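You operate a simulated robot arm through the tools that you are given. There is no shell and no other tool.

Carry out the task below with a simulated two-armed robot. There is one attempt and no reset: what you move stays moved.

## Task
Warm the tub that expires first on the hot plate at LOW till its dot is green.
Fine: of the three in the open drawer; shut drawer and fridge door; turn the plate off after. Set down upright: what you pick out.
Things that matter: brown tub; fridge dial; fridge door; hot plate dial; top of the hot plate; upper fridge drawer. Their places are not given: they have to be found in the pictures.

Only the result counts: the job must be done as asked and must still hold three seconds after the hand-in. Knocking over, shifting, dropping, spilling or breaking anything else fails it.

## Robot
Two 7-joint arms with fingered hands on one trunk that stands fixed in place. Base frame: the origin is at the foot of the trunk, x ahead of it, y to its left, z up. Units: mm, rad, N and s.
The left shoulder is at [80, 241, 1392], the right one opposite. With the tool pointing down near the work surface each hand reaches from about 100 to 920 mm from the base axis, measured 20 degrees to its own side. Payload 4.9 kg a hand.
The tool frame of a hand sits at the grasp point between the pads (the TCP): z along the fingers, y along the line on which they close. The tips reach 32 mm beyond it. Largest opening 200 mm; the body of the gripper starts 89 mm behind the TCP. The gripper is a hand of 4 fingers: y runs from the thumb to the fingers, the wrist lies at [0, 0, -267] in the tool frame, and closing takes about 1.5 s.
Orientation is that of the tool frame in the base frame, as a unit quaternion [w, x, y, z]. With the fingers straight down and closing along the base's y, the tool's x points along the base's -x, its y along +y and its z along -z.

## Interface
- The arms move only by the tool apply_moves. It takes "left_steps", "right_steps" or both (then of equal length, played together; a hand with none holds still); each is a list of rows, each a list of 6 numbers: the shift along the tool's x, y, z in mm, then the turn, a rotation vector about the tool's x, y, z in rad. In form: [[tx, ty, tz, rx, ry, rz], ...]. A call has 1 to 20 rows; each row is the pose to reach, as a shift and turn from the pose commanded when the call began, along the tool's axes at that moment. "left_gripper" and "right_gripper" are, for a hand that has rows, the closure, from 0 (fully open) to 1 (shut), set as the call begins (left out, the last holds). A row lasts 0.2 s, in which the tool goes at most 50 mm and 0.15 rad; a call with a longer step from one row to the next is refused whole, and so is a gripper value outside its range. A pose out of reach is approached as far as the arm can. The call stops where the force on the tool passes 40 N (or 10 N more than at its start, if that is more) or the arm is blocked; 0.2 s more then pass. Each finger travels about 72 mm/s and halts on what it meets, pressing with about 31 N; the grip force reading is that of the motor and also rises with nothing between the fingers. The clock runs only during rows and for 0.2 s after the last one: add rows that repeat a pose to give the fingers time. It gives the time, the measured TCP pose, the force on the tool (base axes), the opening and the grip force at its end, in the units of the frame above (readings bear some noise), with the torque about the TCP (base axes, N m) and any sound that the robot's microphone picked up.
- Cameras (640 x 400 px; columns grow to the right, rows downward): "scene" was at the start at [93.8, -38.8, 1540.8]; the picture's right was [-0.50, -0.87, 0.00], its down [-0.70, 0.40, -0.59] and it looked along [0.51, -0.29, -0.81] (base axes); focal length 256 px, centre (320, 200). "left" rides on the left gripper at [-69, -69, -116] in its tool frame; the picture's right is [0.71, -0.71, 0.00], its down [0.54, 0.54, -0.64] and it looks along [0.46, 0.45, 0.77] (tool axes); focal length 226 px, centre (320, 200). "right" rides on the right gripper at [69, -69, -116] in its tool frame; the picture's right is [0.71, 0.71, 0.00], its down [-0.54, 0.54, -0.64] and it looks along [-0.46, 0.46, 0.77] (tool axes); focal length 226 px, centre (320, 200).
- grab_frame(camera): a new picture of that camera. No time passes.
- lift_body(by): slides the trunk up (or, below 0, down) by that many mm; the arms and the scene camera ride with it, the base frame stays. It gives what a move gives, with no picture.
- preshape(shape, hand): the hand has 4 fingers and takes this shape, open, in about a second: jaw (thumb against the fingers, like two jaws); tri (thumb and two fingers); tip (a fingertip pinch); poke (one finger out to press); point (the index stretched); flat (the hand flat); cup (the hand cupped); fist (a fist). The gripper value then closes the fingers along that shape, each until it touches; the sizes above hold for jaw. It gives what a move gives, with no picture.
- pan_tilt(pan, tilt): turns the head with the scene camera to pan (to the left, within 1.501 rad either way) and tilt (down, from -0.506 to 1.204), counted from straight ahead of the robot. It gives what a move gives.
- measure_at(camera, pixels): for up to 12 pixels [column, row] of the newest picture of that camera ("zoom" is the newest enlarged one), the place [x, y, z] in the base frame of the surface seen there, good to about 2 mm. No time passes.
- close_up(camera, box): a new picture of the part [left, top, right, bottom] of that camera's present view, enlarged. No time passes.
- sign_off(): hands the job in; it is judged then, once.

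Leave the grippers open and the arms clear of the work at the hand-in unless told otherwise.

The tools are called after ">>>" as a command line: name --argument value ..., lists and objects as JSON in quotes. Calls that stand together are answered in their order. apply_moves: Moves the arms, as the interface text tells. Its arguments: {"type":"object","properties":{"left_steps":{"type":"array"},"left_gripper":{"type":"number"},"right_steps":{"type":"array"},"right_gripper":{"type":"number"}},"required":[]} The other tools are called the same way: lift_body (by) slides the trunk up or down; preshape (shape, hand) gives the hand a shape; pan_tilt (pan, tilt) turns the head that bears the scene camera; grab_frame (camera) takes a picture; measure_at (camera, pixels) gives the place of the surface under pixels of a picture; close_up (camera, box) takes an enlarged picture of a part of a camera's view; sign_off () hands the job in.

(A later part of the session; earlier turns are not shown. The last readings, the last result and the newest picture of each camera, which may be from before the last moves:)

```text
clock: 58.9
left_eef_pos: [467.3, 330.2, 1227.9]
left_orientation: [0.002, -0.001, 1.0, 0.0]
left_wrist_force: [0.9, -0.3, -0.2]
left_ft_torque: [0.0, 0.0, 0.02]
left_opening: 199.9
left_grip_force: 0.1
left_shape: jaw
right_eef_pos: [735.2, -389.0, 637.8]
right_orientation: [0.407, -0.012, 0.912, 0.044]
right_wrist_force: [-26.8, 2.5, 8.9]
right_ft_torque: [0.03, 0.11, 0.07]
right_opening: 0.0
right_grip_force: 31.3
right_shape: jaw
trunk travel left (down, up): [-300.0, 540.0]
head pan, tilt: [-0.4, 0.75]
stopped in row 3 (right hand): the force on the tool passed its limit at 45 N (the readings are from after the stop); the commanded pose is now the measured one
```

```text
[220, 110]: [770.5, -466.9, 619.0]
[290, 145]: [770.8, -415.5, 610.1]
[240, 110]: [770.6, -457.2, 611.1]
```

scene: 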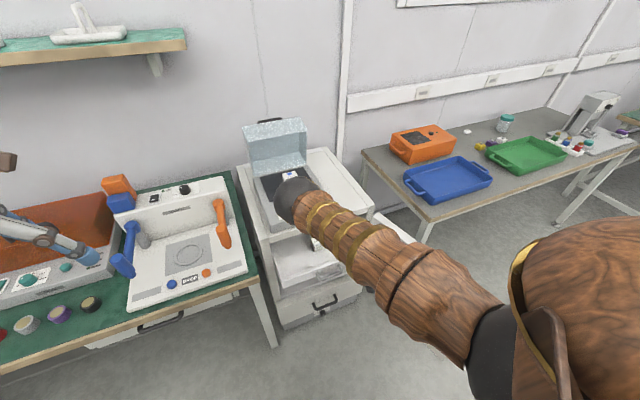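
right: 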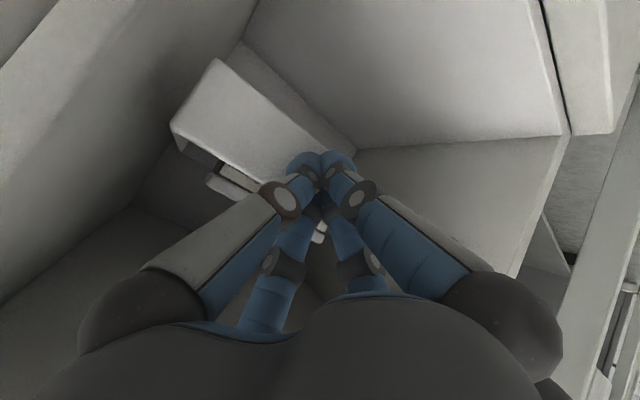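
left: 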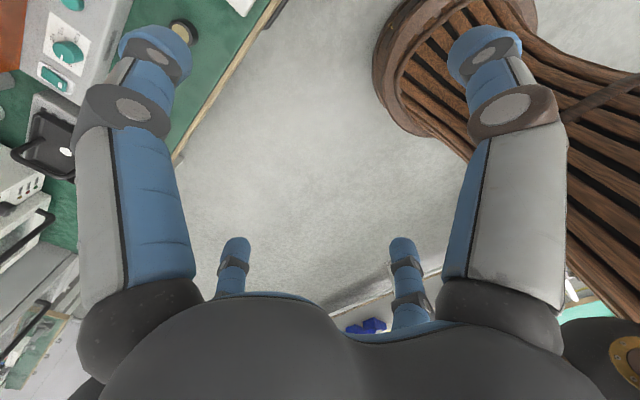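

The panel stays at x≈770 under 45 N, so the drawer is at its end stop, shut. I'll pull the hand back out, easing the tilt only once it's clear of the opening.

>>> apply_moves --right_steps '[[20, 2, -22, 0, 0, 0], [40, 4, -45, 0, 0.05, 0], [60, 5, -67, 0, 0.15, 0], [80, 7, -90, 0, 0.28, 0], [100, 9, -112, 0, 0.42, 0], [116, 10, -130, 0, 0.55, 0], [116, 10, -130, 0, 0.68, 0], [116, 10, -130, 0, 0.8, 0], [116, 10, -130, 0, 0.8, 0]]'

>>> grab_frame --camera "right"

>>> grab_frame --camera "scene"

```text
clock: 60.9
left_eef_pos: [468.3, 328.3, 1226.1]
left_orientation: [0.0, 0.0, 1.0, 0.0]
left_wrist_force: [-0.6, -0.2, -0.2]
left_ft_torque: [-0.03, 0.01, -0.02]
left_opening: 199.7
left_grip_force: 0.1
left_shape: jaw
right_eef_pos: [564.9, -389.2, 640.0]
right_orientation: [0.022, -0.028, 0.999, 0.036]
right_wrist_force: [0.0, 0.4, 0.1]
right_ft_torque: [0.03, 0.0, -0.02]
right_opening: 0.0
right_grip_force: 30.5
right_shape: jaw
trunk travel left (down, up): [-300.0, 540.0]
head pan, tilt: [-0.4, 0.75]
```

```text
taken
```

right: 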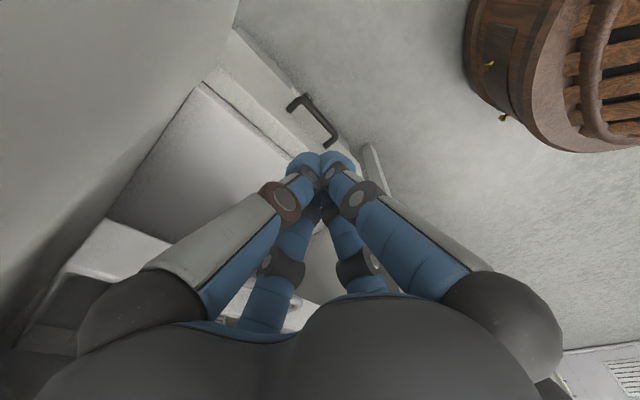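

```text
taken
```

scene: 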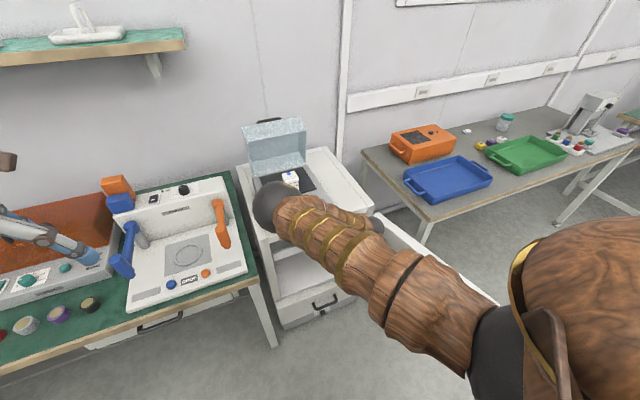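

The hand is out and the drawer is in. I'll raise the hand straight to z≈1000 and straighten it, then look at the fridge door.

>>> apply_moves --right_steps '[[0, 3, -40, 0.035, 0.02, 0.03], [0, 6, -80, 0.072, 0.044, 0.056], [0, 9, -120, 0.072, 0.044, 0.056], [0, 12, -160, 0.072, 0.044, 0.056], [0, 15, -200, 0.072, 0.044, 0.056], [0, 18, -240, 0.072, 0.044, 0.056], [0, 21, -280, 0.072, 0.044, 0.056], [0, 24, -320, 0.072, 0.044, 0.056], [0, 27, -360, 0.072, 0.044, 0.056], [0, 27, -360, 0.072, 0.044, 0.056]]'

>>> pan_tilt --pan -0.8 --tilt 0.9

>>> grab_frame --camera "scene"

>>> grab_frame --camera "right"

```text
clock: 63.1
left_eef_pos: [468.4, 328.9, 1225.5]
left_orientation: [0.001, -0.001, 1.0, -0.001]
left_wrist_force: [0.4, -0.3, -0.3]
left_ft_torque: [0.02, -0.03, 0.0]
left_opening: 200.1
left_grip_force: 0.1
left_shape: jaw
right_eef_pos: [547.9, -388.5, 998.2]
right_orientation: [0.0, 0.0, 1.0, 0.001]
right_wrist_force: [-0.1, 0.4, -1.1]
right_ft_torque: [0.0, 0.05, 0.0]
right_opening: 0.0
right_grip_force: 30.8
right_shape: jaw
trunk travel left (down, up): [-300.0, 540.0]
head pan, tilt: [-0.4, 0.75]
```

```text
clock: 64.0
left_eef_pos: [467.1, 328.2, 1227.7]
left_orientation: [0.0, -0.001, 1.0, 0.0]
left_wrist_force: [0.9, -1.3, 0.0]
left_ft_torque: [-0.01, 0.03, 0.0]
left_opening: 200.0
left_grip_force: 0.0
left_shape: jaw
right_eef_pos: [547.8, -388.9, 999.8]
right_orientation: [0.0, 0.0, 1.0, 0.001]
right_wrist_force: [0.3, 0.1, 0.3]
right_ft_torque: [-0.02, -0.01, 0.01]
right_opening: 0.2
right_grip_force: 31.1
right_shape: jaw
trunk travel left (down, up): [-300.0, 540.0]
head pan, tilt: [-0.799, 0.901]
```

```text
taken
```

scene: 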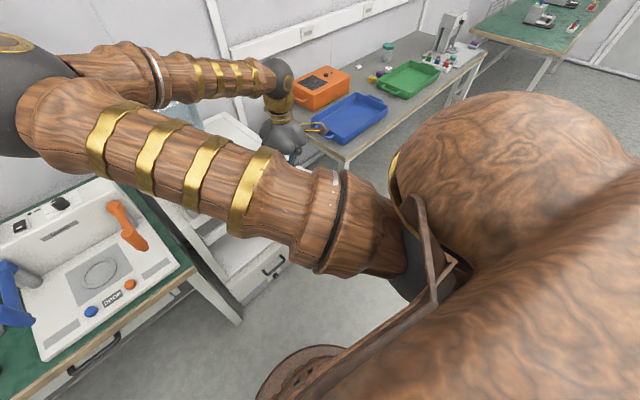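

```text
taken
```

right: 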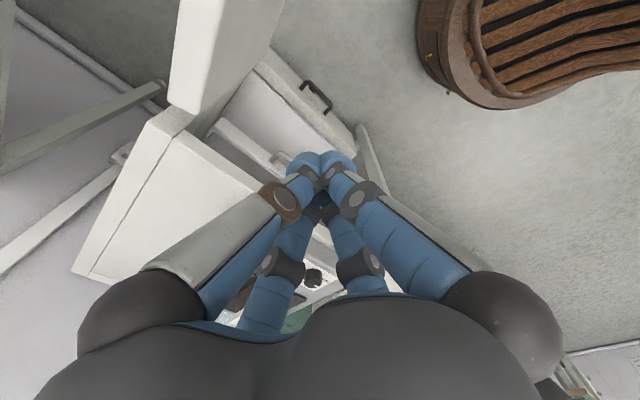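

The right arm hides the door from the scene camera. I'll move the right hand to the right, high up, to around (420,-690,1000), outside the door, and look.

>>> apply_moves --right_steps '[[13, -30, 0, 0, 0, 0], [26, -60, 0, 0, 0, 0], [39, -90, 0, 0, 0, 0], [52, -120, 0, 0, 0, 0], [65, -150, 0, 0, 0, 0], [78, -180, 0, 0, 0, 0], [91, -210, 0, 0, 0, 0], [104, -240, 0, 0, 0, 0], [117, -270, 0, 0, 0, 0], [128, -300, 0, 0, 0, 0], [128, -300, 0, 0, 0, 0]]'

>>> grab_frame --camera "scene"

>>> grab_frame --camera "right"

```text
clock: 66.4
left_eef_pos: [467.9, 328.6, 1225.7]
left_orientation: [0.0, -0.001, 1.0, 0.0]
left_wrist_force: [-0.7, 0.7, -0.6]
left_ft_torque: [-0.04, -0.01, -0.03]
left_opening: 200.0
left_grip_force: 0.1
left_shape: jaw
right_eef_pos: [420.2, -689.2, 999.1]
right_orientation: [0.0, -0.001, 1.0, 0.0]
right_wrist_force: [0.4, -0.9, -0.6]
right_ft_torque: [-0.01, 0.01, 0.02]
right_opening: 0.0
right_grip_force: 31.0
right_shape: jaw
trunk travel left (down, up): [-300.0, 540.0]
head pan, tilt: [-0.799, 0.901]
```

```text
taken
```

scene: 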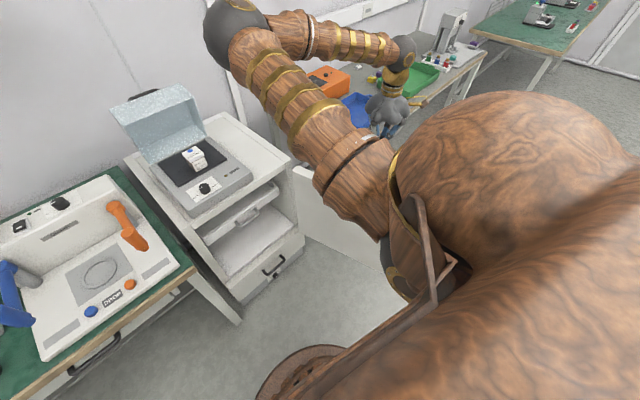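

```text
taken
```

right: 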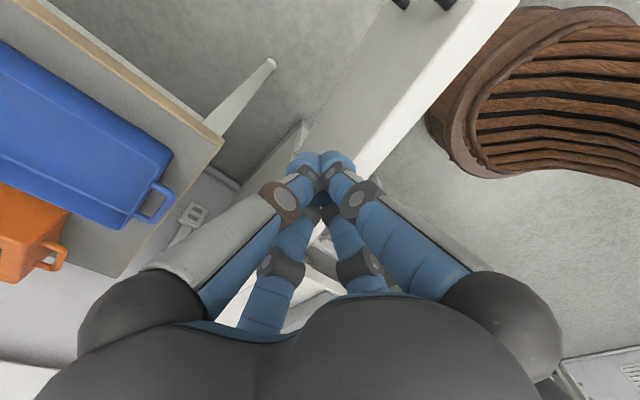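

The scene shows the drawer in, with its handle at (243,217), and the tub on the plate. The right camera shows the door's top and outer face with a dark handle near (420,0). I'll measure the door, the fridge front and the side table's edge.

>>> measure_at --camera "right" --pixels '[[440, 60], [385, 150], [500, 20], [420, 30], [360, 110], [400, 3], [445, 3], [350, 150], [220, 135], [100, 50], [515, 5], [270, 65]]'

>>> measure_at --camera "scene" --pixels '[[243, 217], [250, 205], [220, 235], [291, 160], [300, 180], [296, 215], [315, 200], [285, 155], [350, 235], [195, 158], [205, 188], [165, 210]]'

>>> close_up --camera "scene" --box '[110, 80, 340, 310]'

```text
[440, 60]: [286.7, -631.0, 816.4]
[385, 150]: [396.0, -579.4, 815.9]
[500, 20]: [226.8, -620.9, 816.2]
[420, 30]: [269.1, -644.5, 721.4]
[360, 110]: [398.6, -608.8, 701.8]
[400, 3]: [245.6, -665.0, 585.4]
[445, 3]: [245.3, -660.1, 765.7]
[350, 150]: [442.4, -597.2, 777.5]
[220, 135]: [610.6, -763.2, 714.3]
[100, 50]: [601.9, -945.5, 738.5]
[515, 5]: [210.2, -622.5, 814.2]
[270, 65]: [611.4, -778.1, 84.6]
```

```text
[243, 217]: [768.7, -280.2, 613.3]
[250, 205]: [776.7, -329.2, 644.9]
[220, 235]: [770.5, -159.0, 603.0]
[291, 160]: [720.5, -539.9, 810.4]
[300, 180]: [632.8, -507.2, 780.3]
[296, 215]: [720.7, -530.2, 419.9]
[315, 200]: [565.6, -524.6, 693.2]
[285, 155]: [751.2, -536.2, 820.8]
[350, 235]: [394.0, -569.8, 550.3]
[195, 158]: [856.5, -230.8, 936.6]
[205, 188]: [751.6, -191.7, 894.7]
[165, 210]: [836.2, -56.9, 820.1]
```

```text
1.74 times, centred on (225, 195) of scene
```

zoom: 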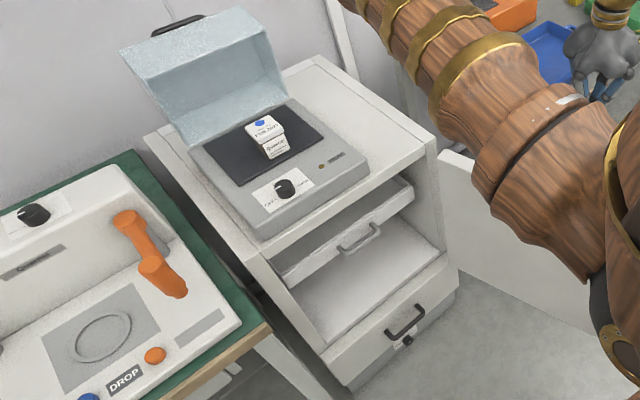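

The drawer is confirmed shut (front at x≈770). The door top is at z=816; its outer face runs from a hinge near (682,-534) to a free end near (212,-655), about 105° open, with a handle near x≈245. I'll raise the trunk 100 mm for folding room, then put the closed fingertips on the door's outer side.

>>> lift_body --by 100

>>> apply_moves --right_steps '[[30, -4, 0, 0, 0, 0], [60, -8, 0, 0, 0, 0], [90, -12, 0, 0, 0, 0], [90, -12, 40, 0, 0, 0], [90, -12, 80, 0, 0, 0], [90, -12, 120, 0, 0, 0], [90, -12, 160, 0, 0, 0], [90, -12, 200, 0, 0, 0], [90, -12, 240, 0, 0, 0], [90, -12, 271, 0, 0, 0], [90, -12, 271, 0, 0, 0]]'

>>> grab_frame --camera "right"

>>> grab_frame --camera "scene"

```text
clock: 67.7
left_eef_pos: [467.9, 328.5, 1325.4]
left_orientation: [0.0, -0.002, 1.0, 0.0]
left_wrist_force: [0.2, 0.3, 0.3]
left_ft_torque: [-0.02, -0.01, 0.01]
left_opening: 200.1
left_grip_force: 0.1
left_shape: jaw
right_eef_pos: [419.9, -690.4, 1099.4]
right_orientation: [0.0, -0.001, 1.0, 0.001]
right_wrist_force: [0.7, -0.1, 0.7]
right_ft_torque: [-0.01, 0.06, 0.02]
right_opening: 0.2
right_grip_force: 31.3
right_shape: jaw
trunk travel left (down, up): [-400.0, 440.0]
head pan, tilt: [-0.799, 0.901]
```

```text
clock: 70.1
left_eef_pos: [466.4, 329.2, 1327.4]
left_orientation: [-0.001, -0.001, 1.0, 0.0]
left_wrist_force: [-0.8, 0.1, -0.7]
left_ft_torque: [0.01, 0.0, 0.02]
left_opening: 199.8
left_grip_force: 0.0
left_shape: jaw
right_eef_pos: [331.3, -700.8, 827.5]
right_orientation: [0.001, 0.0, 1.0, -0.001]
right_wrist_force: [0.3, 0.1, 0.6]
right_ft_torque: [-0.02, 0.02, 0.03]
right_opening: 0.0
right_grip_force: 31.1
right_shape: jaw
trunk travel left (down, up): [-400.0, 440.0]
head pan, tilt: [-0.799, 0.901]
```

```text
taken
```

right: 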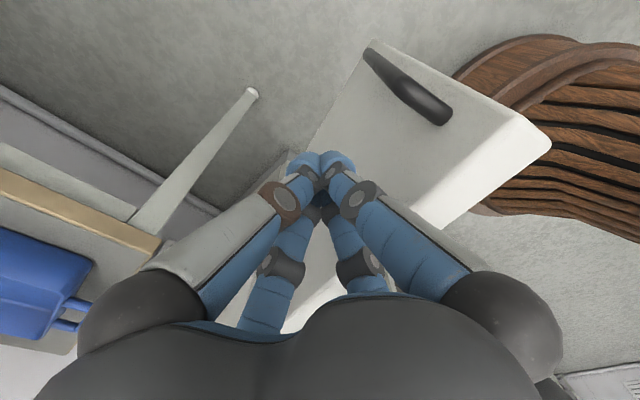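

```text
taken
```

scene: 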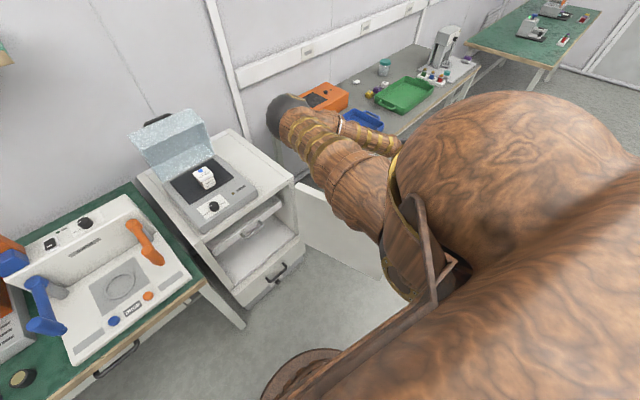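

The fingertips (z≈795) are beside the door's outer face, above its handle. I'll lower 10 mm and sweep the door along its arc, first from 105° to about 70° open.

>>> apply_moves --right_steps '[[6, 21, 9, 0, 0, 0], [10, 41, 9, 0, 0, 0], [11, 50, 9, 0, 0, 0], [16, 65, 9, 0, 0, 0], [20, 81, 9, 0, 0, 0], [23, 97, 9, 0, 0, 0], [26, 114, 9, 0, 0, 0], [28, 130, 9, 0, 0, 0], [29, 147, 9, 0, 0, 0], [29, 164, 9, 0, 0, 0], [29, 180, 9, 0, 0, 0], [28, 197, 9, 0, 0, 0], [27, 213, 9, 0, 0, 0], [24, 230, 9, 0, 0, 0], [21, 246, 9, 0, 0, 0], [17, 262, 9, 0, 0, 0], [13, 278, 9, 0, 0, 0], [13, 278, 9, 0, 0, 0]]'

>>> grab_frame --camera "right"

>>> grab_frame --camera "scene"

```text
clock: 73.9
left_eef_pos: [467.5, 329.7, 1327.1]
left_orientation: [0.0, -0.001, 1.0, 0.0]
left_wrist_force: [0.0, 0.2, 0.4]
left_ft_torque: [0.03, 0.0, 0.04]
left_opening: 199.6
left_grip_force: 0.1
left_shape: jaw
right_eef_pos: [318.0, -424.3, 817.3]
right_orientation: [0.0, 0.0, 1.0, 0.001]
right_wrist_force: [-0.4, -0.1, -0.6]
right_ft_torque: [-0.01, 0.0, -0.01]
right_opening: 0.2
right_grip_force: 30.6
right_shape: jaw
trunk travel left (down, up): [-400.0, 440.0]
head pan, tilt: [-0.799, 0.901]
```

```text
taken
```

right: 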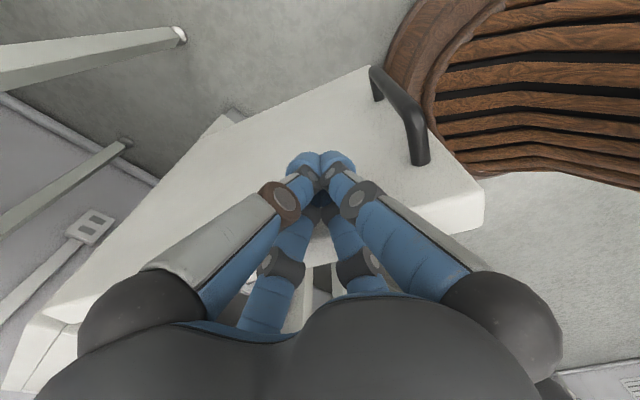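

```text
taken
```

scene: 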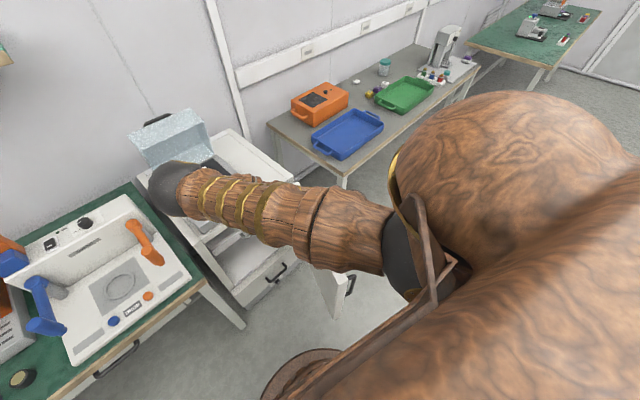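

The door follows the fingers smoothly. I'll continue the arc from about 70° to 20° open.

>>> apply_moves --right_steps '[[-6, 16, 0, 0, 0, 0], [-12, 31, 0, 0, 0, 0], [-18, 47, 0, 0, 0, 0], [-25, 62, 0, 0, 0, 0], [-33, 76, 0, 0, 0, 0], [-41, 90, 0, 0, 0, 0], [-50, 104, 0, 0, 0, 0], [-60, 118, 0, 0, 0, 0], [-71, 131, 0, 0, 0, 0], [-82, 143, 0, 0, 0, 0], [-93, 155, 0, 0, 0, 0], [-105, 167, 0, 0, 0, 0], [-117, 178, 0, 0, 0, 0], [-130, 188, 0, 0, 0, 0], [-143, 198, 0, 0, 0, 0], [-157, 208, 0, 0, 0, 0], [-171, 216, 0, 0, 0, 0], [-185, 224, 0, 0, 0, 0], [-200, 232, 0, 0, 0, 0], [-215, 239, 0, 0, 0, 0]]'

>>> grab_frame --camera "right"

>>> grab_frame --camera "scene"

```text
clock: 78.1
left_eef_pos: [469.4, 328.6, 1327.0]
left_orientation: [0.0, 0.0, 1.0, 0.0]
left_wrist_force: [-0.1, 0.4, 0.9]
left_ft_torque: [-0.03, 0.0, -0.01]
left_opening: 200.1
left_grip_force: 0.0
left_shape: jaw
right_eef_pos: [532.9, -184.4, 818.7]
right_orientation: [0.0, 0.0, 1.0, 0.0]
right_wrist_force: [0.0, -0.3, 0.4]
right_ft_torque: [-0.01, 0.02, -0.01]
right_opening: 0.0
right_grip_force: 30.8
right_shape: jaw
trunk travel left (down, up): [-400.0, 440.0]
head pan, tilt: [-0.799, 0.901]
```

```text
taken
```

right: 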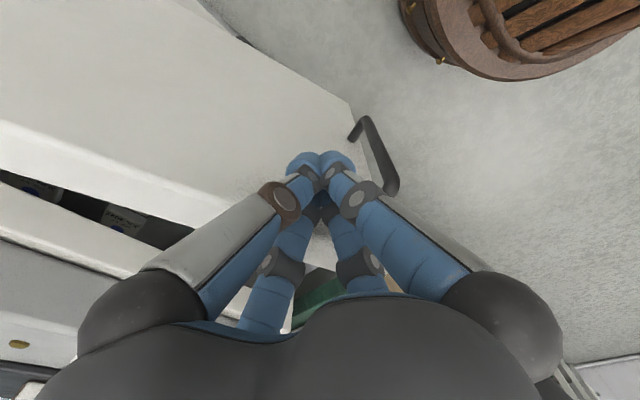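

```text
taken
```

scene: 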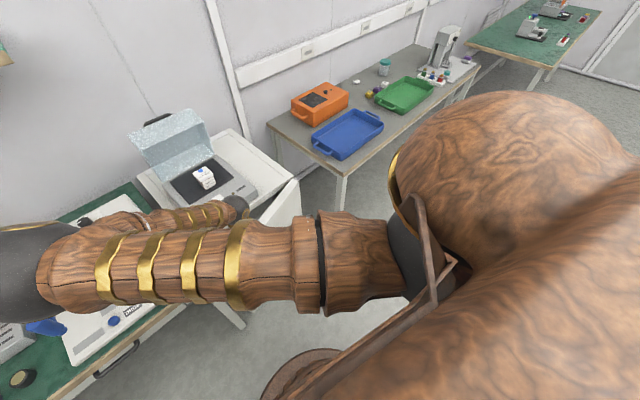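

The door is about 20° open. I'll finish the arc slowly, rising 10 mm so the palm stays above the dial.

>>> apply_moves --right_steps '[[-16, 6, 0, 0, 0, 0], [-32, 12, 0, 0, 0, 0], [-47, 17, -3, 0, 0, 0], [-63, 21, -6, 0, 0, 0], [-79, 25, -9, 0, 0, 0], [-90, 26, -10, 0, 0, 0], [-100, 27, -10, 0, 0, 0], [-110, 28, -10, 0, 0, 0], [-110, 28, -10, 0, 0, 0]]'

>>> grab_frame --camera "right"

>>> grab_frame --camera "scene"

```text
clock: 80.1
left_eef_pos: [466.5, 328.7, 1326.4]
left_orientation: [0.0, -0.001, 1.0, -0.001]
left_wrist_force: [0.5, 0.4, 0.2]
left_ft_torque: [-0.01, 0.02, 0.0]
left_opening: 199.9
left_grip_force: 0.0
left_shape: jaw
right_eef_pos: [642.2, -156.5, 830.2]
right_orientation: [0.001, -0.001, 1.0, 0.001]
right_wrist_force: [-1.5, -0.1, -0.7]
right_ft_torque: [0.0, 0.0, -0.01]
right_opening: 0.0
right_grip_force: 30.8
right_shape: jaw
trunk travel left (down, up): [-400.0, 440.0]
head pan, tilt: [-0.799, 0.901]
```

```text
taken
```

right: 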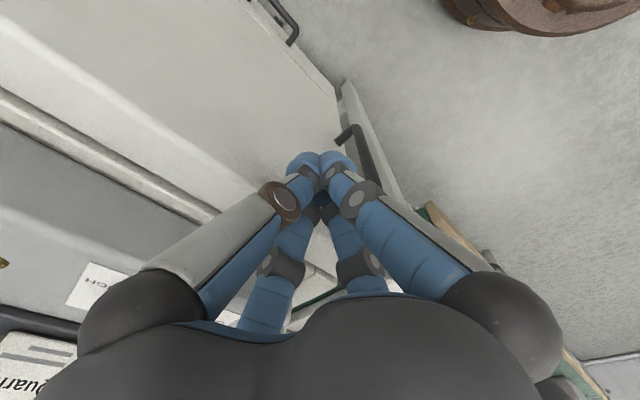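

```text
taken
```

scene: 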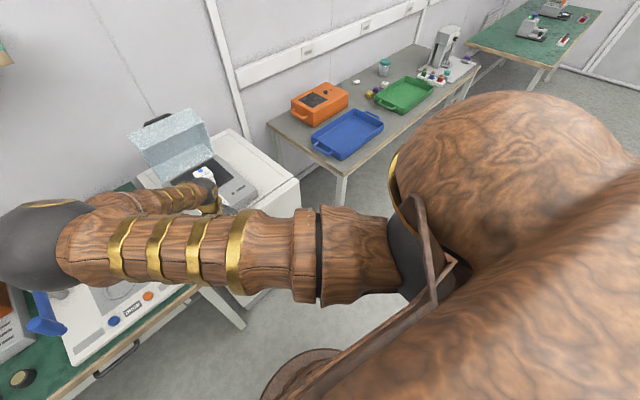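

Almost flush. I'll measure the door's outer face and top along its width.

>>> measure_at --camera "right" --pixels '[[100, 60], [230, 150], [290, 190], [310, 60], [300, 110], [20, 75], [150, 150], [120, 170], [60, 130], [355, 135]]'

>>> apply_moves --right_steps '[[-5, 0, 0, 0, 0, 0], [-10, 0, 0, 0, 0, 0], [-15, 0, 0, 0, 0, 0], [-20, 0, 0, 0, 0, 0], [-25, 0, 0, 0, 0, 0]]'

>>> grab_frame --camera "right"

```text
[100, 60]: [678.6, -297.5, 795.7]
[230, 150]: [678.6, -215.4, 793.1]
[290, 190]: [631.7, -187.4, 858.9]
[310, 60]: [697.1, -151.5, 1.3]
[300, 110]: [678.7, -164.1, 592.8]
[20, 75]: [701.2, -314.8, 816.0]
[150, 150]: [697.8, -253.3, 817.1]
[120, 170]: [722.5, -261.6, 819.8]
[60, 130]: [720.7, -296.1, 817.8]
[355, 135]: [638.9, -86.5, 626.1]
```

```text
clock: 81.3
left_eef_pos: [465.9, 329.6, 1328.6]
left_orientation: [0.002, -0.001, 1.0, 0.0]
left_wrist_force: [0.8, 0.5, 0.6]
left_ft_torque: [-0.03, 0.03, 0.02]
left_opening: 199.8
left_grip_force: 0.1
left_shape: jaw
right_eef_pos: [657.9, -156.8, 829.2]
right_orientation: [-0.007, 0.0, 1.0, 0.0]
right_wrist_force: [-24.4, -1.6, 18.3]
right_ft_torque: [0.0, -0.07, 0.05]
right_opening: 0.1
right_grip_force: 31.1
right_shape: jaw
trunk travel left (down, up): [-400.0, 440.0]
head pan, tilt: [-0.799, 0.901]
stopped in row 5 (right hand): the force on the tool passed its limit at 44 N (the readings are from after the stop); the commanded pose is now the measured one
```

```text
taken
```

right: 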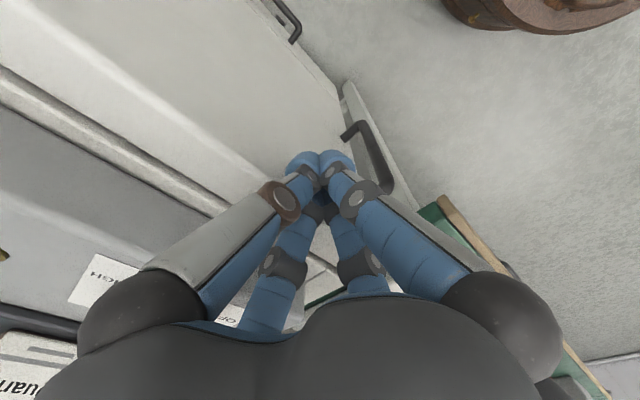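

The door's outer face is uniformly at x≈678.7 and it took 44 N without moving, so it's shut. I'll back off, rise to z≈1020, open the fingers to a narrow cage, and go over the dial (764,-190), pre-turning the hand by -45° (counter to the coming turn).

>>> apply_moves --right_steps '[[20, 0, 0, 0, 0, 0], [40, 0, 0, 0, 0, 0], [40, 0, -45, 0, 0, 0], [40, 0, -90, 0, 0, 0], [40, 0, -140, 0, 0, 0], [40, 0, -190, 0, 0, 0], [0, -8, -190, 0, 0, -0.13], [-36, -17, -190, 0, 0, -0.26], [-72, -26, -190, 0, 0, -0.39], [-106, -34, -190, 0, 0, -0.52], [-106, -34, -190, 0, 0, -0.65], [-106, -34, -190, 0, 0, -0.785], [-106, -34, -190, 0, 0, -0.785]]' --right_gripper 0.7

>>> grab_frame --camera "right"

>>> grab_frame --camera "scene"

```text
clock: 84.1
left_eef_pos: [468.5, 328.1, 1325.8]
left_orientation: [0.0, -0.001, 1.0, 0.001]
left_wrist_force: [0.3, -0.5, -0.7]
left_ft_torque: [0.03, 0.03, -0.01]
left_opening: 200.1
left_grip_force: 0.1
left_shape: jaw
right_eef_pos: [770.0, -191.1, 1015.9]
right_orientation: [-0.004, -0.384, 0.923, 0.003]
right_wrist_force: [0.0, -0.3, -0.6]
right_ft_torque: [0.0, 0.03, -0.03]
right_opening: 59.7
right_grip_force: 0.0
right_shape: jaw
trunk travel left (down, up): [-400.0, 440.0]
head pan, tilt: [-0.799, 0.901]
```

```text
taken
```

right: 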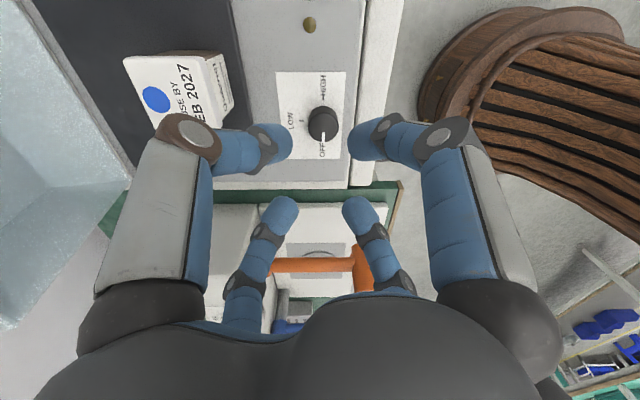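

```text
taken
```

scene: 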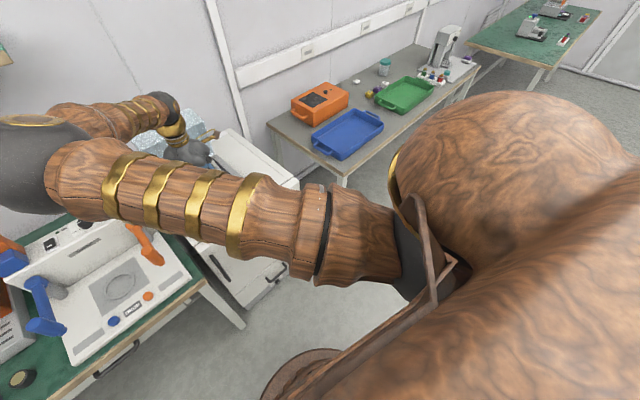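

Excellent view: dial at (322,125) with OFF, LOW and HIGH ticks, and the tub's dot at (157,98). I'll enlarge and measure the dial.

>>> close_up --camera "right" --box '[265, 60, 365, 170]'

>>> measure_at --camera "right" --pixels '[[323, 137], [323, 125], [310, 122], [336, 122], [322, 108], [322, 147], [322, 101], [303, 121], [157, 98], [275, 72], [345, 158]]'

```text
3.64 times, centred on (315, 115) of right
```

zoom: 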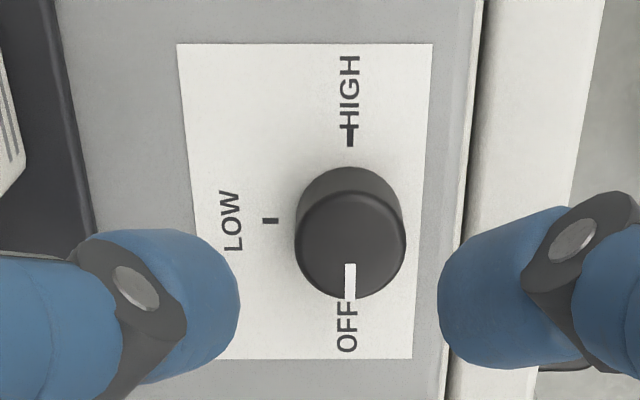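

```text
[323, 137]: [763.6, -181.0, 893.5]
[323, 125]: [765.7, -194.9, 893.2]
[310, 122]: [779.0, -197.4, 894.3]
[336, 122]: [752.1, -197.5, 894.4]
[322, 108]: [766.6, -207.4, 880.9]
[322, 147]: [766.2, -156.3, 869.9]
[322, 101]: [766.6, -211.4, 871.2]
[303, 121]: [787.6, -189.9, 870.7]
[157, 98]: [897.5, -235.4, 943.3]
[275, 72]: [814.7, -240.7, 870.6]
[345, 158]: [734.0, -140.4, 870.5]
```

The knob centre is at (765.5,-191.5), diameter ≈30, top 894. The mark points exactly at OFF (+y) and the LOW tick is straight toward +x, so the turn is 90° clockwise from above. I'll descend around the knob to TCP z≈906 with the fingers open 60 mm.

>>> apply_moves --right_steps '[[3.5, 2.8, 25, 0, 0, 0], [3.5, 2.8, 50, 0, 0, 0], [3.5, 2.8, 75, 0, 0, 0], [3.5, 2.8, 95, 0, 0, 0], [3.5, 2.8, 104, 0, 0, 0], [3.5, 2.8, 110, 0, 0, 0], [3.5, 2.8, 110, 0, 0, 0]]'

>>> grab_frame --camera "right"

>>> grab_frame --camera "scene"

```text
clock: 85.7
left_eef_pos: [468.1, 329.2, 1325.9]
left_orientation: [0.0, -0.001, 1.0, 0.0]
left_wrist_force: [-0.3, -0.3, 1.1]
left_ft_torque: [-0.02, 0.01, -0.04]
left_opening: 199.8
left_grip_force: 0.0
left_shape: jaw
right_eef_pos: [764.2, -191.9, 905.5]
right_orientation: [-0.005, -0.384, 0.923, 0.003]
right_wrist_force: [0.0, 0.4, -0.5]
right_ft_torque: [0.01, -0.01, -0.01]
right_opening: 59.8
right_grip_force: 0.0
right_shape: jaw
trunk travel left (down, up): [-400.0, 440.0]
head pan, tilt: [-0.799, 0.901]
```

```text
taken
```

right: 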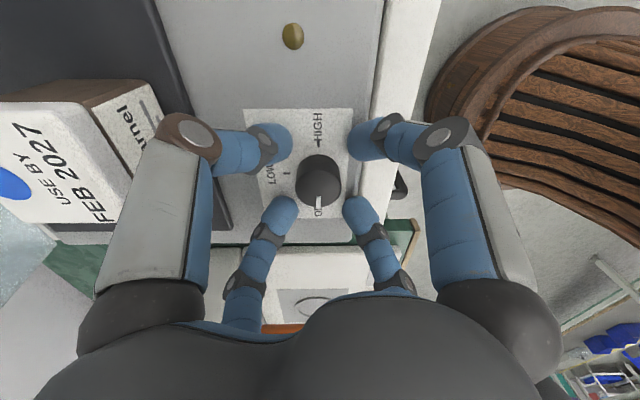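

```text
taken
```

scene: 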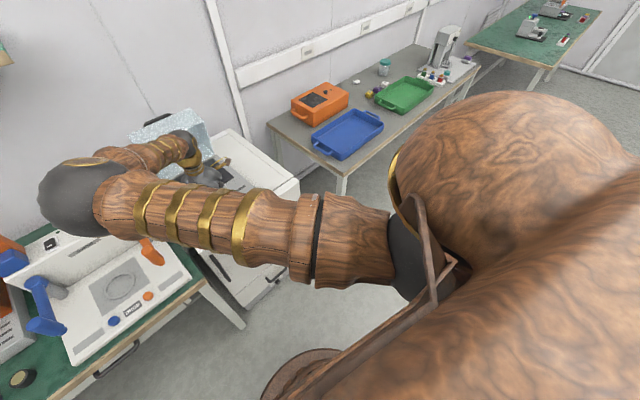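

The knob sits centred in the cage, with the tub to the left. I'll close the fingers on the knob.

>>> apply_moves --right_steps '[[0, 0, 0, 0, 0, 0], [0, 0, 0, 0, 0, 0], [0, 0, 0, 0, 0, 0], [0, 0, 0, 0, 0, 0]]' --right_gripper 1.0

>>> grab_frame --camera "right"

>>> measure_at --camera "right" --pixels '[[200, 135], [215, 130], [110, 110], [80, 250]]'

```text
clock: 86.7
left_eef_pos: [469.4, 328.6, 1325.1]
left_orientation: [0.0, -0.001, 1.0, 0.0]
left_wrist_force: [0.0, 0.1, -0.5]
left_ft_torque: [0.03, 0.02, 0.01]
left_opening: 199.9
left_grip_force: 0.0
left_shape: jaw
right_eef_pos: [764.3, -191.6, 905.3]
right_orientation: [-0.005, -0.383, 0.924, 0.003]
right_wrist_force: [-0.5, 0.0, -5.7]
right_ft_torque: [-0.03, -0.05, -0.06]
right_opening: 28.3
right_grip_force: 31.2
right_shape: jaw
trunk travel left (down, up): [-400.0, 440.0]
head pan, tilt: [-0.799, 0.901]
```

```text
taken
```

right: 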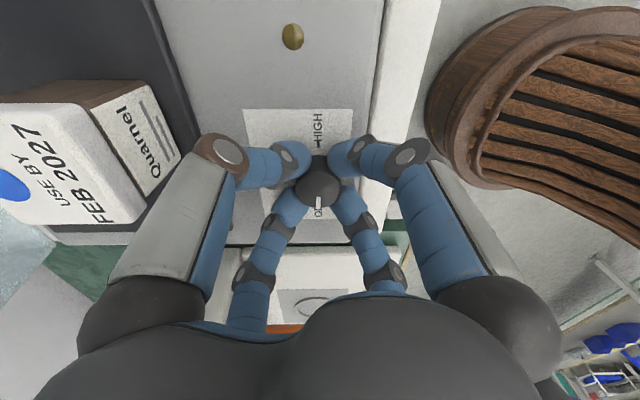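

```text
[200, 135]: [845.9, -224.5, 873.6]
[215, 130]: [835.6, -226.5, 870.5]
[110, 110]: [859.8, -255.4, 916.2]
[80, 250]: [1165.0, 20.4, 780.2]
```

Gripped at 28 mm. I'll turn the knob 90° clockwise (from OFF to LOW) in small steps.

>>> apply_moves --right_steps '[[0, 0, 0, 0, 0, 0.143], [0, 0, 0, 0, 0, 0.286], [0, 0, 0, 0, 0, 0.429], [0, 0, 0, 0, 0, 0.571], [0, 0, 0, 0, 0, 0.714], [0, 0, 0, 0, 0, 0.857], [0, 0, 0, 0, 0, 1.0], [0, 0, 0, 0, 0, 1.143], [0, 0, 0, 0, 0, 1.286], [0, 0, 0, 0, 0, 1.429], [0, 0, 0, 0, 0, 1.571]]'

>>> grab_frame --camera "right"

>>> grab_frame --camera "scene"

```text
clock: 89.1
left_eef_pos: [469.1, 329.1, 1326.3]
left_orientation: [0.0, 0.0, 1.0, 0.0]
left_wrist_force: [-0.6, 0.5, 0.0]
left_ft_torque: [-0.01, 0.0, 0.02]
left_opening: 199.9
left_grip_force: 0.0
left_shape: jaw
right_eef_pos: [764.7, -189.3, 905.9]
right_orientation: [-0.005, 0.383, 0.924, -0.001]
right_wrist_force: [-7.6, 9.0, -12.6]
right_ft_torque: [0.34, 0.18, 0.0]
right_opening: 27.8
right_grip_force: 31.0
right_shape: jaw
trunk travel left (down, up): [-400.0, 440.0]
head pan, tilt: [-0.799, 0.901]
```

```text
taken
```

right: 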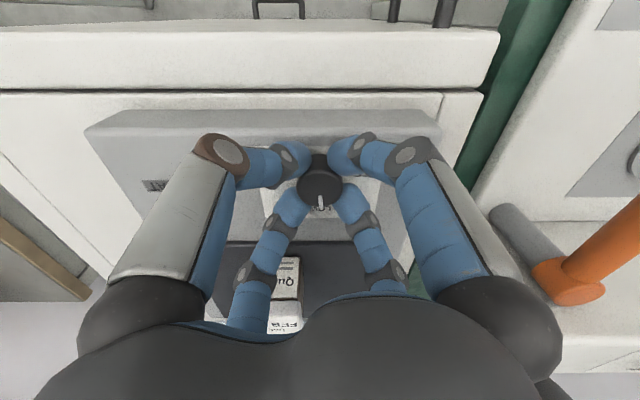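

```text
taken
```

scene: 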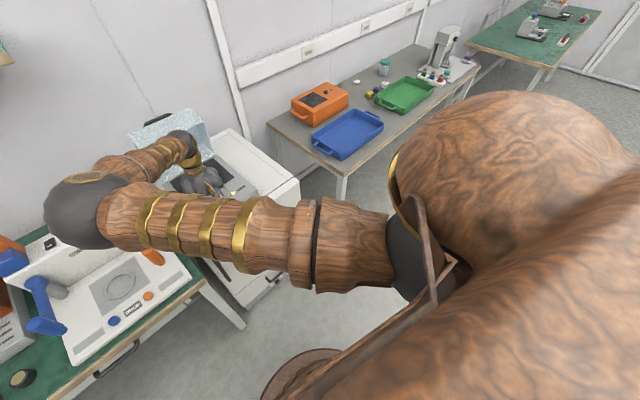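

The knob has turned with the hand. I'll zoom on the pointer, and on the plate from the scene camera, where a light shows near (232,193).

>>> close_up --camera "right" --box '[260, 130, 380, 230]'

>>> close_up --camera "scene" --box '[150, 110, 310, 240]'

>>> close_up --camera "right" --box '[220, 240, 360, 350]'

```text
4.00 times, centred on (320, 180) of right
```

zoom: 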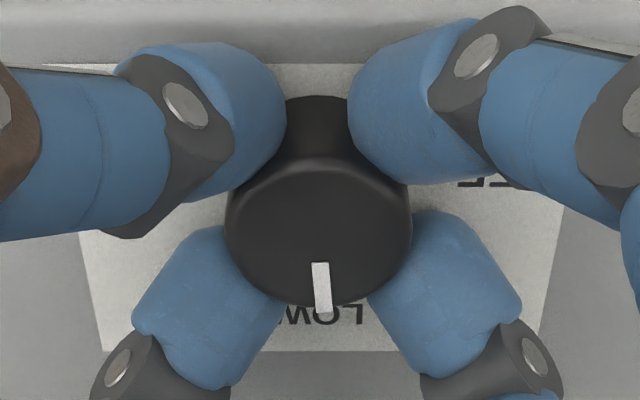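

```text
3.08 times, centred on (230, 175) of scene
```

zoom: 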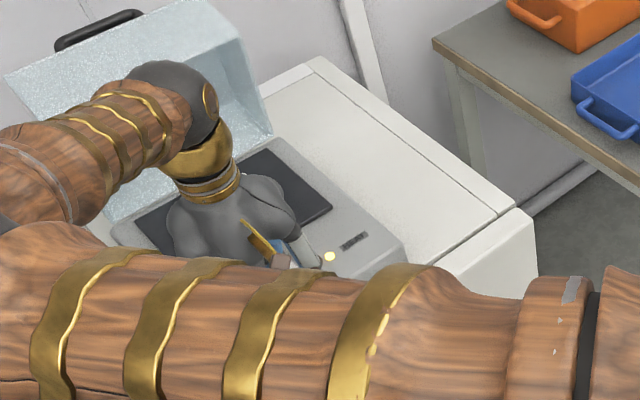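

```text
3.64 times, centred on (290, 295) of right
```

zoom: 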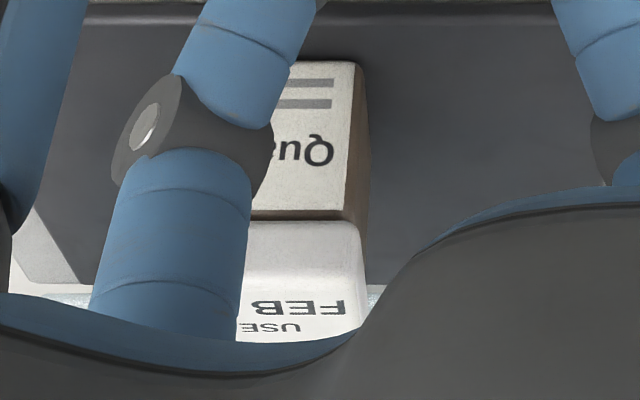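

The HEAT lamp is lit and the pointer is at LOW. The dot is hidden in this pose, so I'll release the knob, rise 40 mm and turn the hand back -90°, where the right camera sees the dot.

>>> apply_moves --right_steps '[[0, 0, 0, 0, 0, 0], [0, 0, 0, 0, 0, 0], [0, 0, -20, 0, 0, 0], [0, 0, -40, 0, 0, -0.143], [0, 0, -40, 0, 0, -0.286], [0, 0, -40, 0, 0, -0.429], [0, 0, -40, 0, 0, -0.571], [0, 0, -40, 0, 0, -0.714], [0, 0, -40, 0, 0, -0.857], [0, 0, -40, 0, 0, -1.0], [0, 0, -40, 0, 0, -1.143], [0, 0, -40, 0, 0, -1.286], [0, 0, -40, 0, 0, -1.429], [0, 0, -40, 0, 0, -1.571]]' --right_gripper 0.7

>>> grab_frame --camera "right"

```text
clock: 92.1
left_eef_pos: [467.9, 330.2, 1326.6]
left_orientation: [0.0, -0.001, 1.0, -0.001]
left_wrist_force: [0.2, -0.2, -0.6]
left_ft_torque: [0.0, 0.0, 0.01]
left_opening: 200.2
left_grip_force: 0.0
left_shape: jaw
right_eef_pos: [764.4, -190.2, 945.1]
right_orientation: [-0.005, -0.385, 0.923, 0.003]
right_wrist_force: [0.3, 0.5, -1.0]
right_ft_torque: [0.02, -0.01, -0.02]
right_opening: 60.1
right_grip_force: 0.0
right_shape: jaw
trunk travel left (down, up): [-400.0, 440.0]
head pan, tilt: [-0.799, 0.901]
```

```text
taken
```

right: 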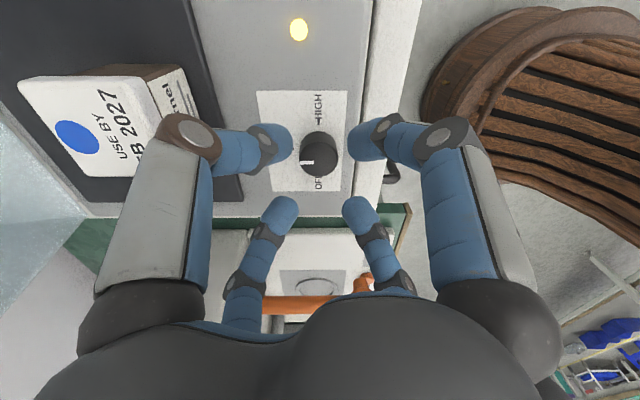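

The lamp is on and the dot is still blue. I'll zoom on the dial to check the pointer.

>>> close_up --camera "right" --box '[255, 80, 365, 200]'

>>> close_up --camera "right" --box '[20, 70, 180, 200]'

```text
3.33 times, centred on (310, 140) of right
```

zoom: 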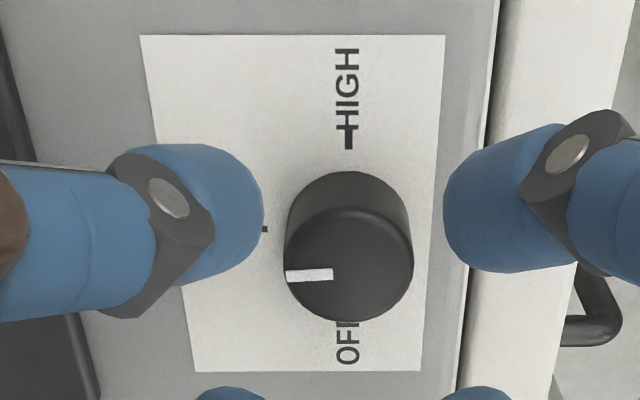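

```text
3.08 times, centred on (100, 135) of right
```

zoom: 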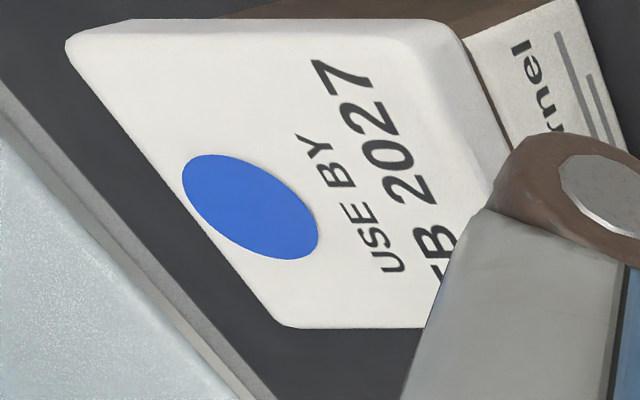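

The pointer is about 5° short of LOW. While waiting I'll correct that: descend on the knob, grip, and nudge about +0.1 rad.

>>> apply_moves --right_steps '[[-0.5, 0.5, 20, 0, 0, 0], [-0.5, 0.5, 40, 0, 0, 0], [-0.5, 0.5, 40, 0, 0, 0]]'

>>> apply_moves --right_steps '[[0, 0, 0, 0, 0, 0], [0, 0, 0, 0, 0, 0], [0, 0, 0, 0, 0, 0], [0, 0, 0, 0, 0, 0.06], [0, 0, 0, 0, 0, 0.11], [0, 0, 0, 0, 0, 0.11]]' --right_gripper 1.0

>>> grab_frame --camera "right"

>>> close_up --camera "right" --box '[265, 120, 375, 240]'

```text
clock: 92.9
left_eef_pos: [469.2, 328.7, 1326.7]
left_orientation: [-0.001, -0.001, 1.0, 0.0]
left_wrist_force: [-0.8, -0.1, -0.6]
left_ft_torque: [0.02, -0.02, 0.01]
left_opening: 199.7
left_grip_force: 0.0
left_shape: jaw
right_eef_pos: [761.9, -189.4, 905.7]
right_orientation: [-0.004, -0.383, 0.924, 0.002]
right_wrist_force: [-0.5, -0.6, -0.3]
right_ft_torque: [-0.01, 0.0, 0.0]
right_opening: 60.0
right_grip_force: 0.1
right_shape: jaw
trunk travel left (down, up): [-400.0, 440.0]
head pan, tilt: [-0.799, 0.901]
```

```text
clock: 94.3
left_eef_pos: [468.2, 327.8, 1325.6]
left_orientation: [0.0, -0.001, 1.0, 0.0]
left_wrist_force: [0.3, 0.0, -0.4]
left_ft_torque: [0.02, -0.03, -0.02]
left_opening: 199.6
left_grip_force: 0.0
left_shape: jaw
right_eef_pos: [763.1, -190.6, 904.3]
right_orientation: [-0.006, -0.332, 0.943, 0.002]
right_wrist_force: [-1.8, -0.2, -8.6]
right_ft_torque: [0.0, 0.01, -0.05]
right_opening: 28.8
right_grip_force: 31.1
right_shape: jaw
trunk travel left (down, up): [-400.0, 440.0]
head pan, tilt: [-0.799, 0.901]
```

```text
taken
```

right: 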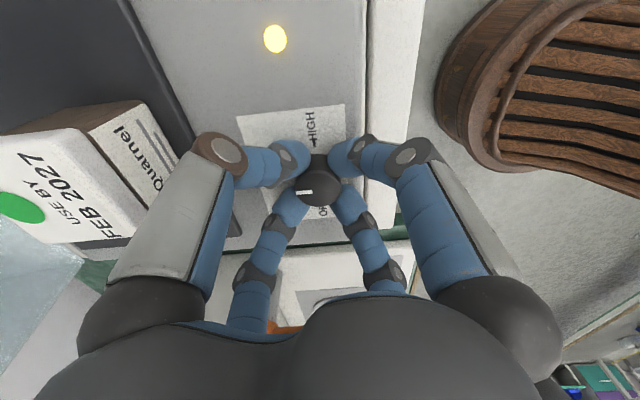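

```text
3.33 times, centred on (320, 180) of right
```

zoom: 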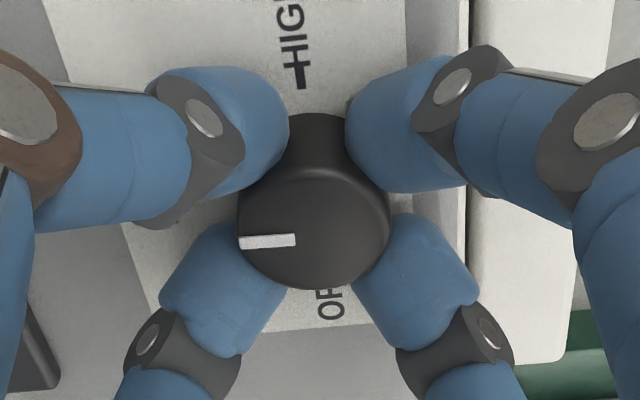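

The dot has turned green already, so I must turn the plate off now. I'm gripping the knob; I'll turn counter-clockwise, the first half now, watching reach.

>>> apply_moves --right_steps '[[0, 0, 0, 0, 0, -0.145], [0, 0, 0, 0, 0, -0.29], [0, 0, 0, 0, 0, -0.435], [0, 0, 0, 0, 0, -0.58], [0, 0, 0, 0, 0, -0.725], [0, 0, 0, 0, 0, -0.87]]'

>>> grab_frame --camera "right"

```text
clock: 95.7
left_eef_pos: [469.4, 328.4, 1326.5]
left_orientation: [-0.001, 0.0, 1.0, 0.0]
left_wrist_force: [-0.4, 0.5, 0.6]
left_ft_torque: [0.01, 0.03, -0.01]
left_opening: 200.0
left_grip_force: 0.0
left_shape: jaw
right_eef_pos: [765.0, -190.9, 904.7]
right_orientation: [-0.004, -0.698, 0.716, 0.004]
right_wrist_force: [-1.6, -3.7, -11.5]
right_ft_torque: [-0.18, -0.01, -0.02]
right_opening: 28.6
right_grip_force: 31.2
right_shape: jaw
trunk travel left (down, up): [-400.0, 440.0]
head pan, tilt: [-0.799, 0.901]
```

```text
taken
```

right: 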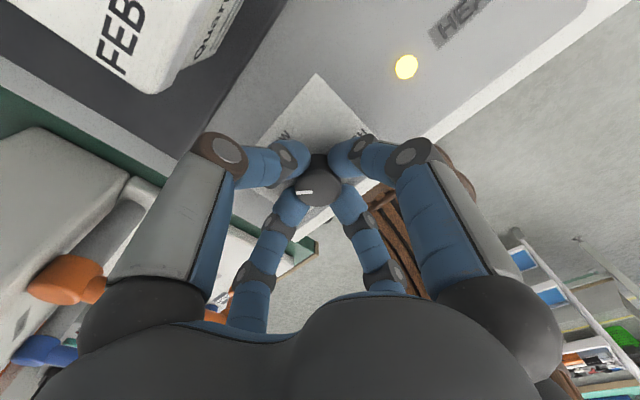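

Half turned with no reach problem; the lamp is still on. I'll continue the second half.

>>> apply_moves --right_steps '[[0, 0, 0, 0, 0, -0.145], [0, 0, 0, 0, 0, -0.29], [0, 0, 0, 0, 0, -0.435], [0, 0, 0, 0, 0, -0.58], [0, 0, 0, 0, 0, -0.72], [0, 0, 0, 0, 0, -0.76]]'

>>> grab_frame --camera "right"

```text
clock: 97.1
left_eef_pos: [470.1, 326.6, 1326.2]
left_orientation: [-0.001, -0.001, 1.0, 0.001]
left_wrist_force: [0.1, -0.1, 0.1]
left_ft_torque: [0.01, 0.02, -0.02]
left_opening: 199.7
left_grip_force: 0.0
left_shape: jaw
right_eef_pos: [765.6, -190.9, 905.7]
right_orientation: [0.001, 0.914, -0.405, -0.005]
right_wrist_force: [4.6, -8.3, -11.4]
right_ft_torque: [-0.24, -0.24, -0.24]
right_opening: 29.1
right_grip_force: 30.8
right_shape: jaw
trunk travel left (down, up): [-400.0, 440.0]
head pan, tilt: [-0.799, 0.901]
```

```text
taken
```

right: 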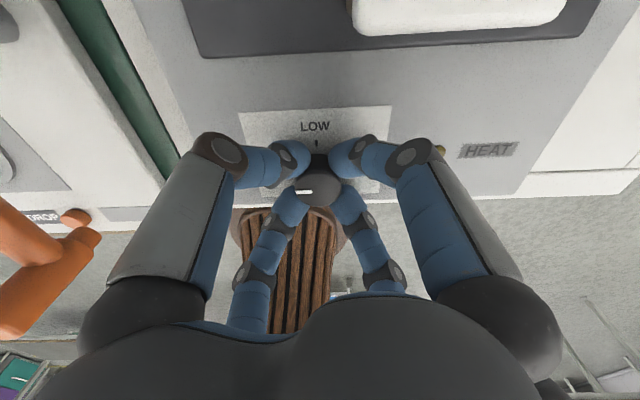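

The pointer is at +y (left in this view). I'll check the lamp at (440,150) and the dial closely.

>>> close_up --camera "right" --box '[240, 90, 540, 230]'

>>> close_up --camera "scene" --box '[120, 90, 320, 240]'

```text
2.13 times, centred on (390, 160) of right
```

zoom: 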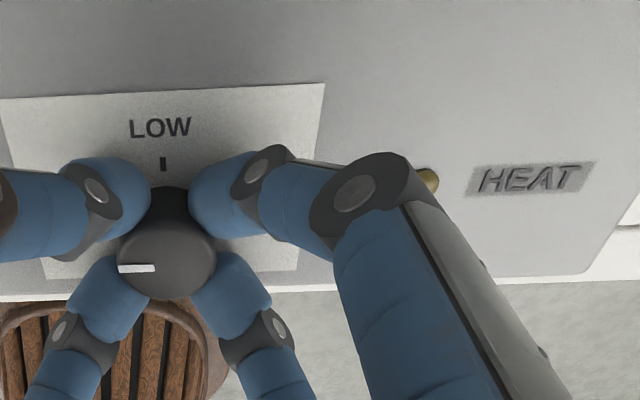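

```text
2.67 times, centred on (220, 165) of scene
```

zoom: 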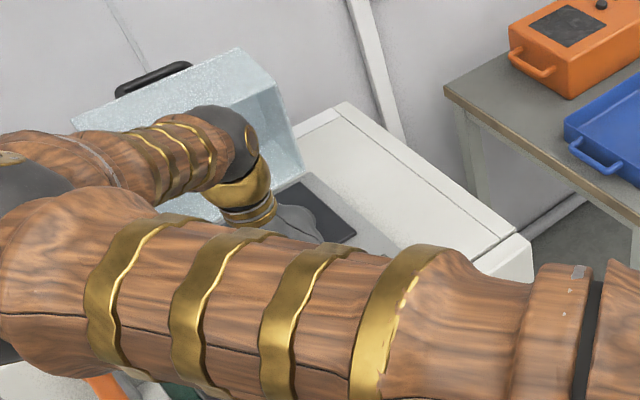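

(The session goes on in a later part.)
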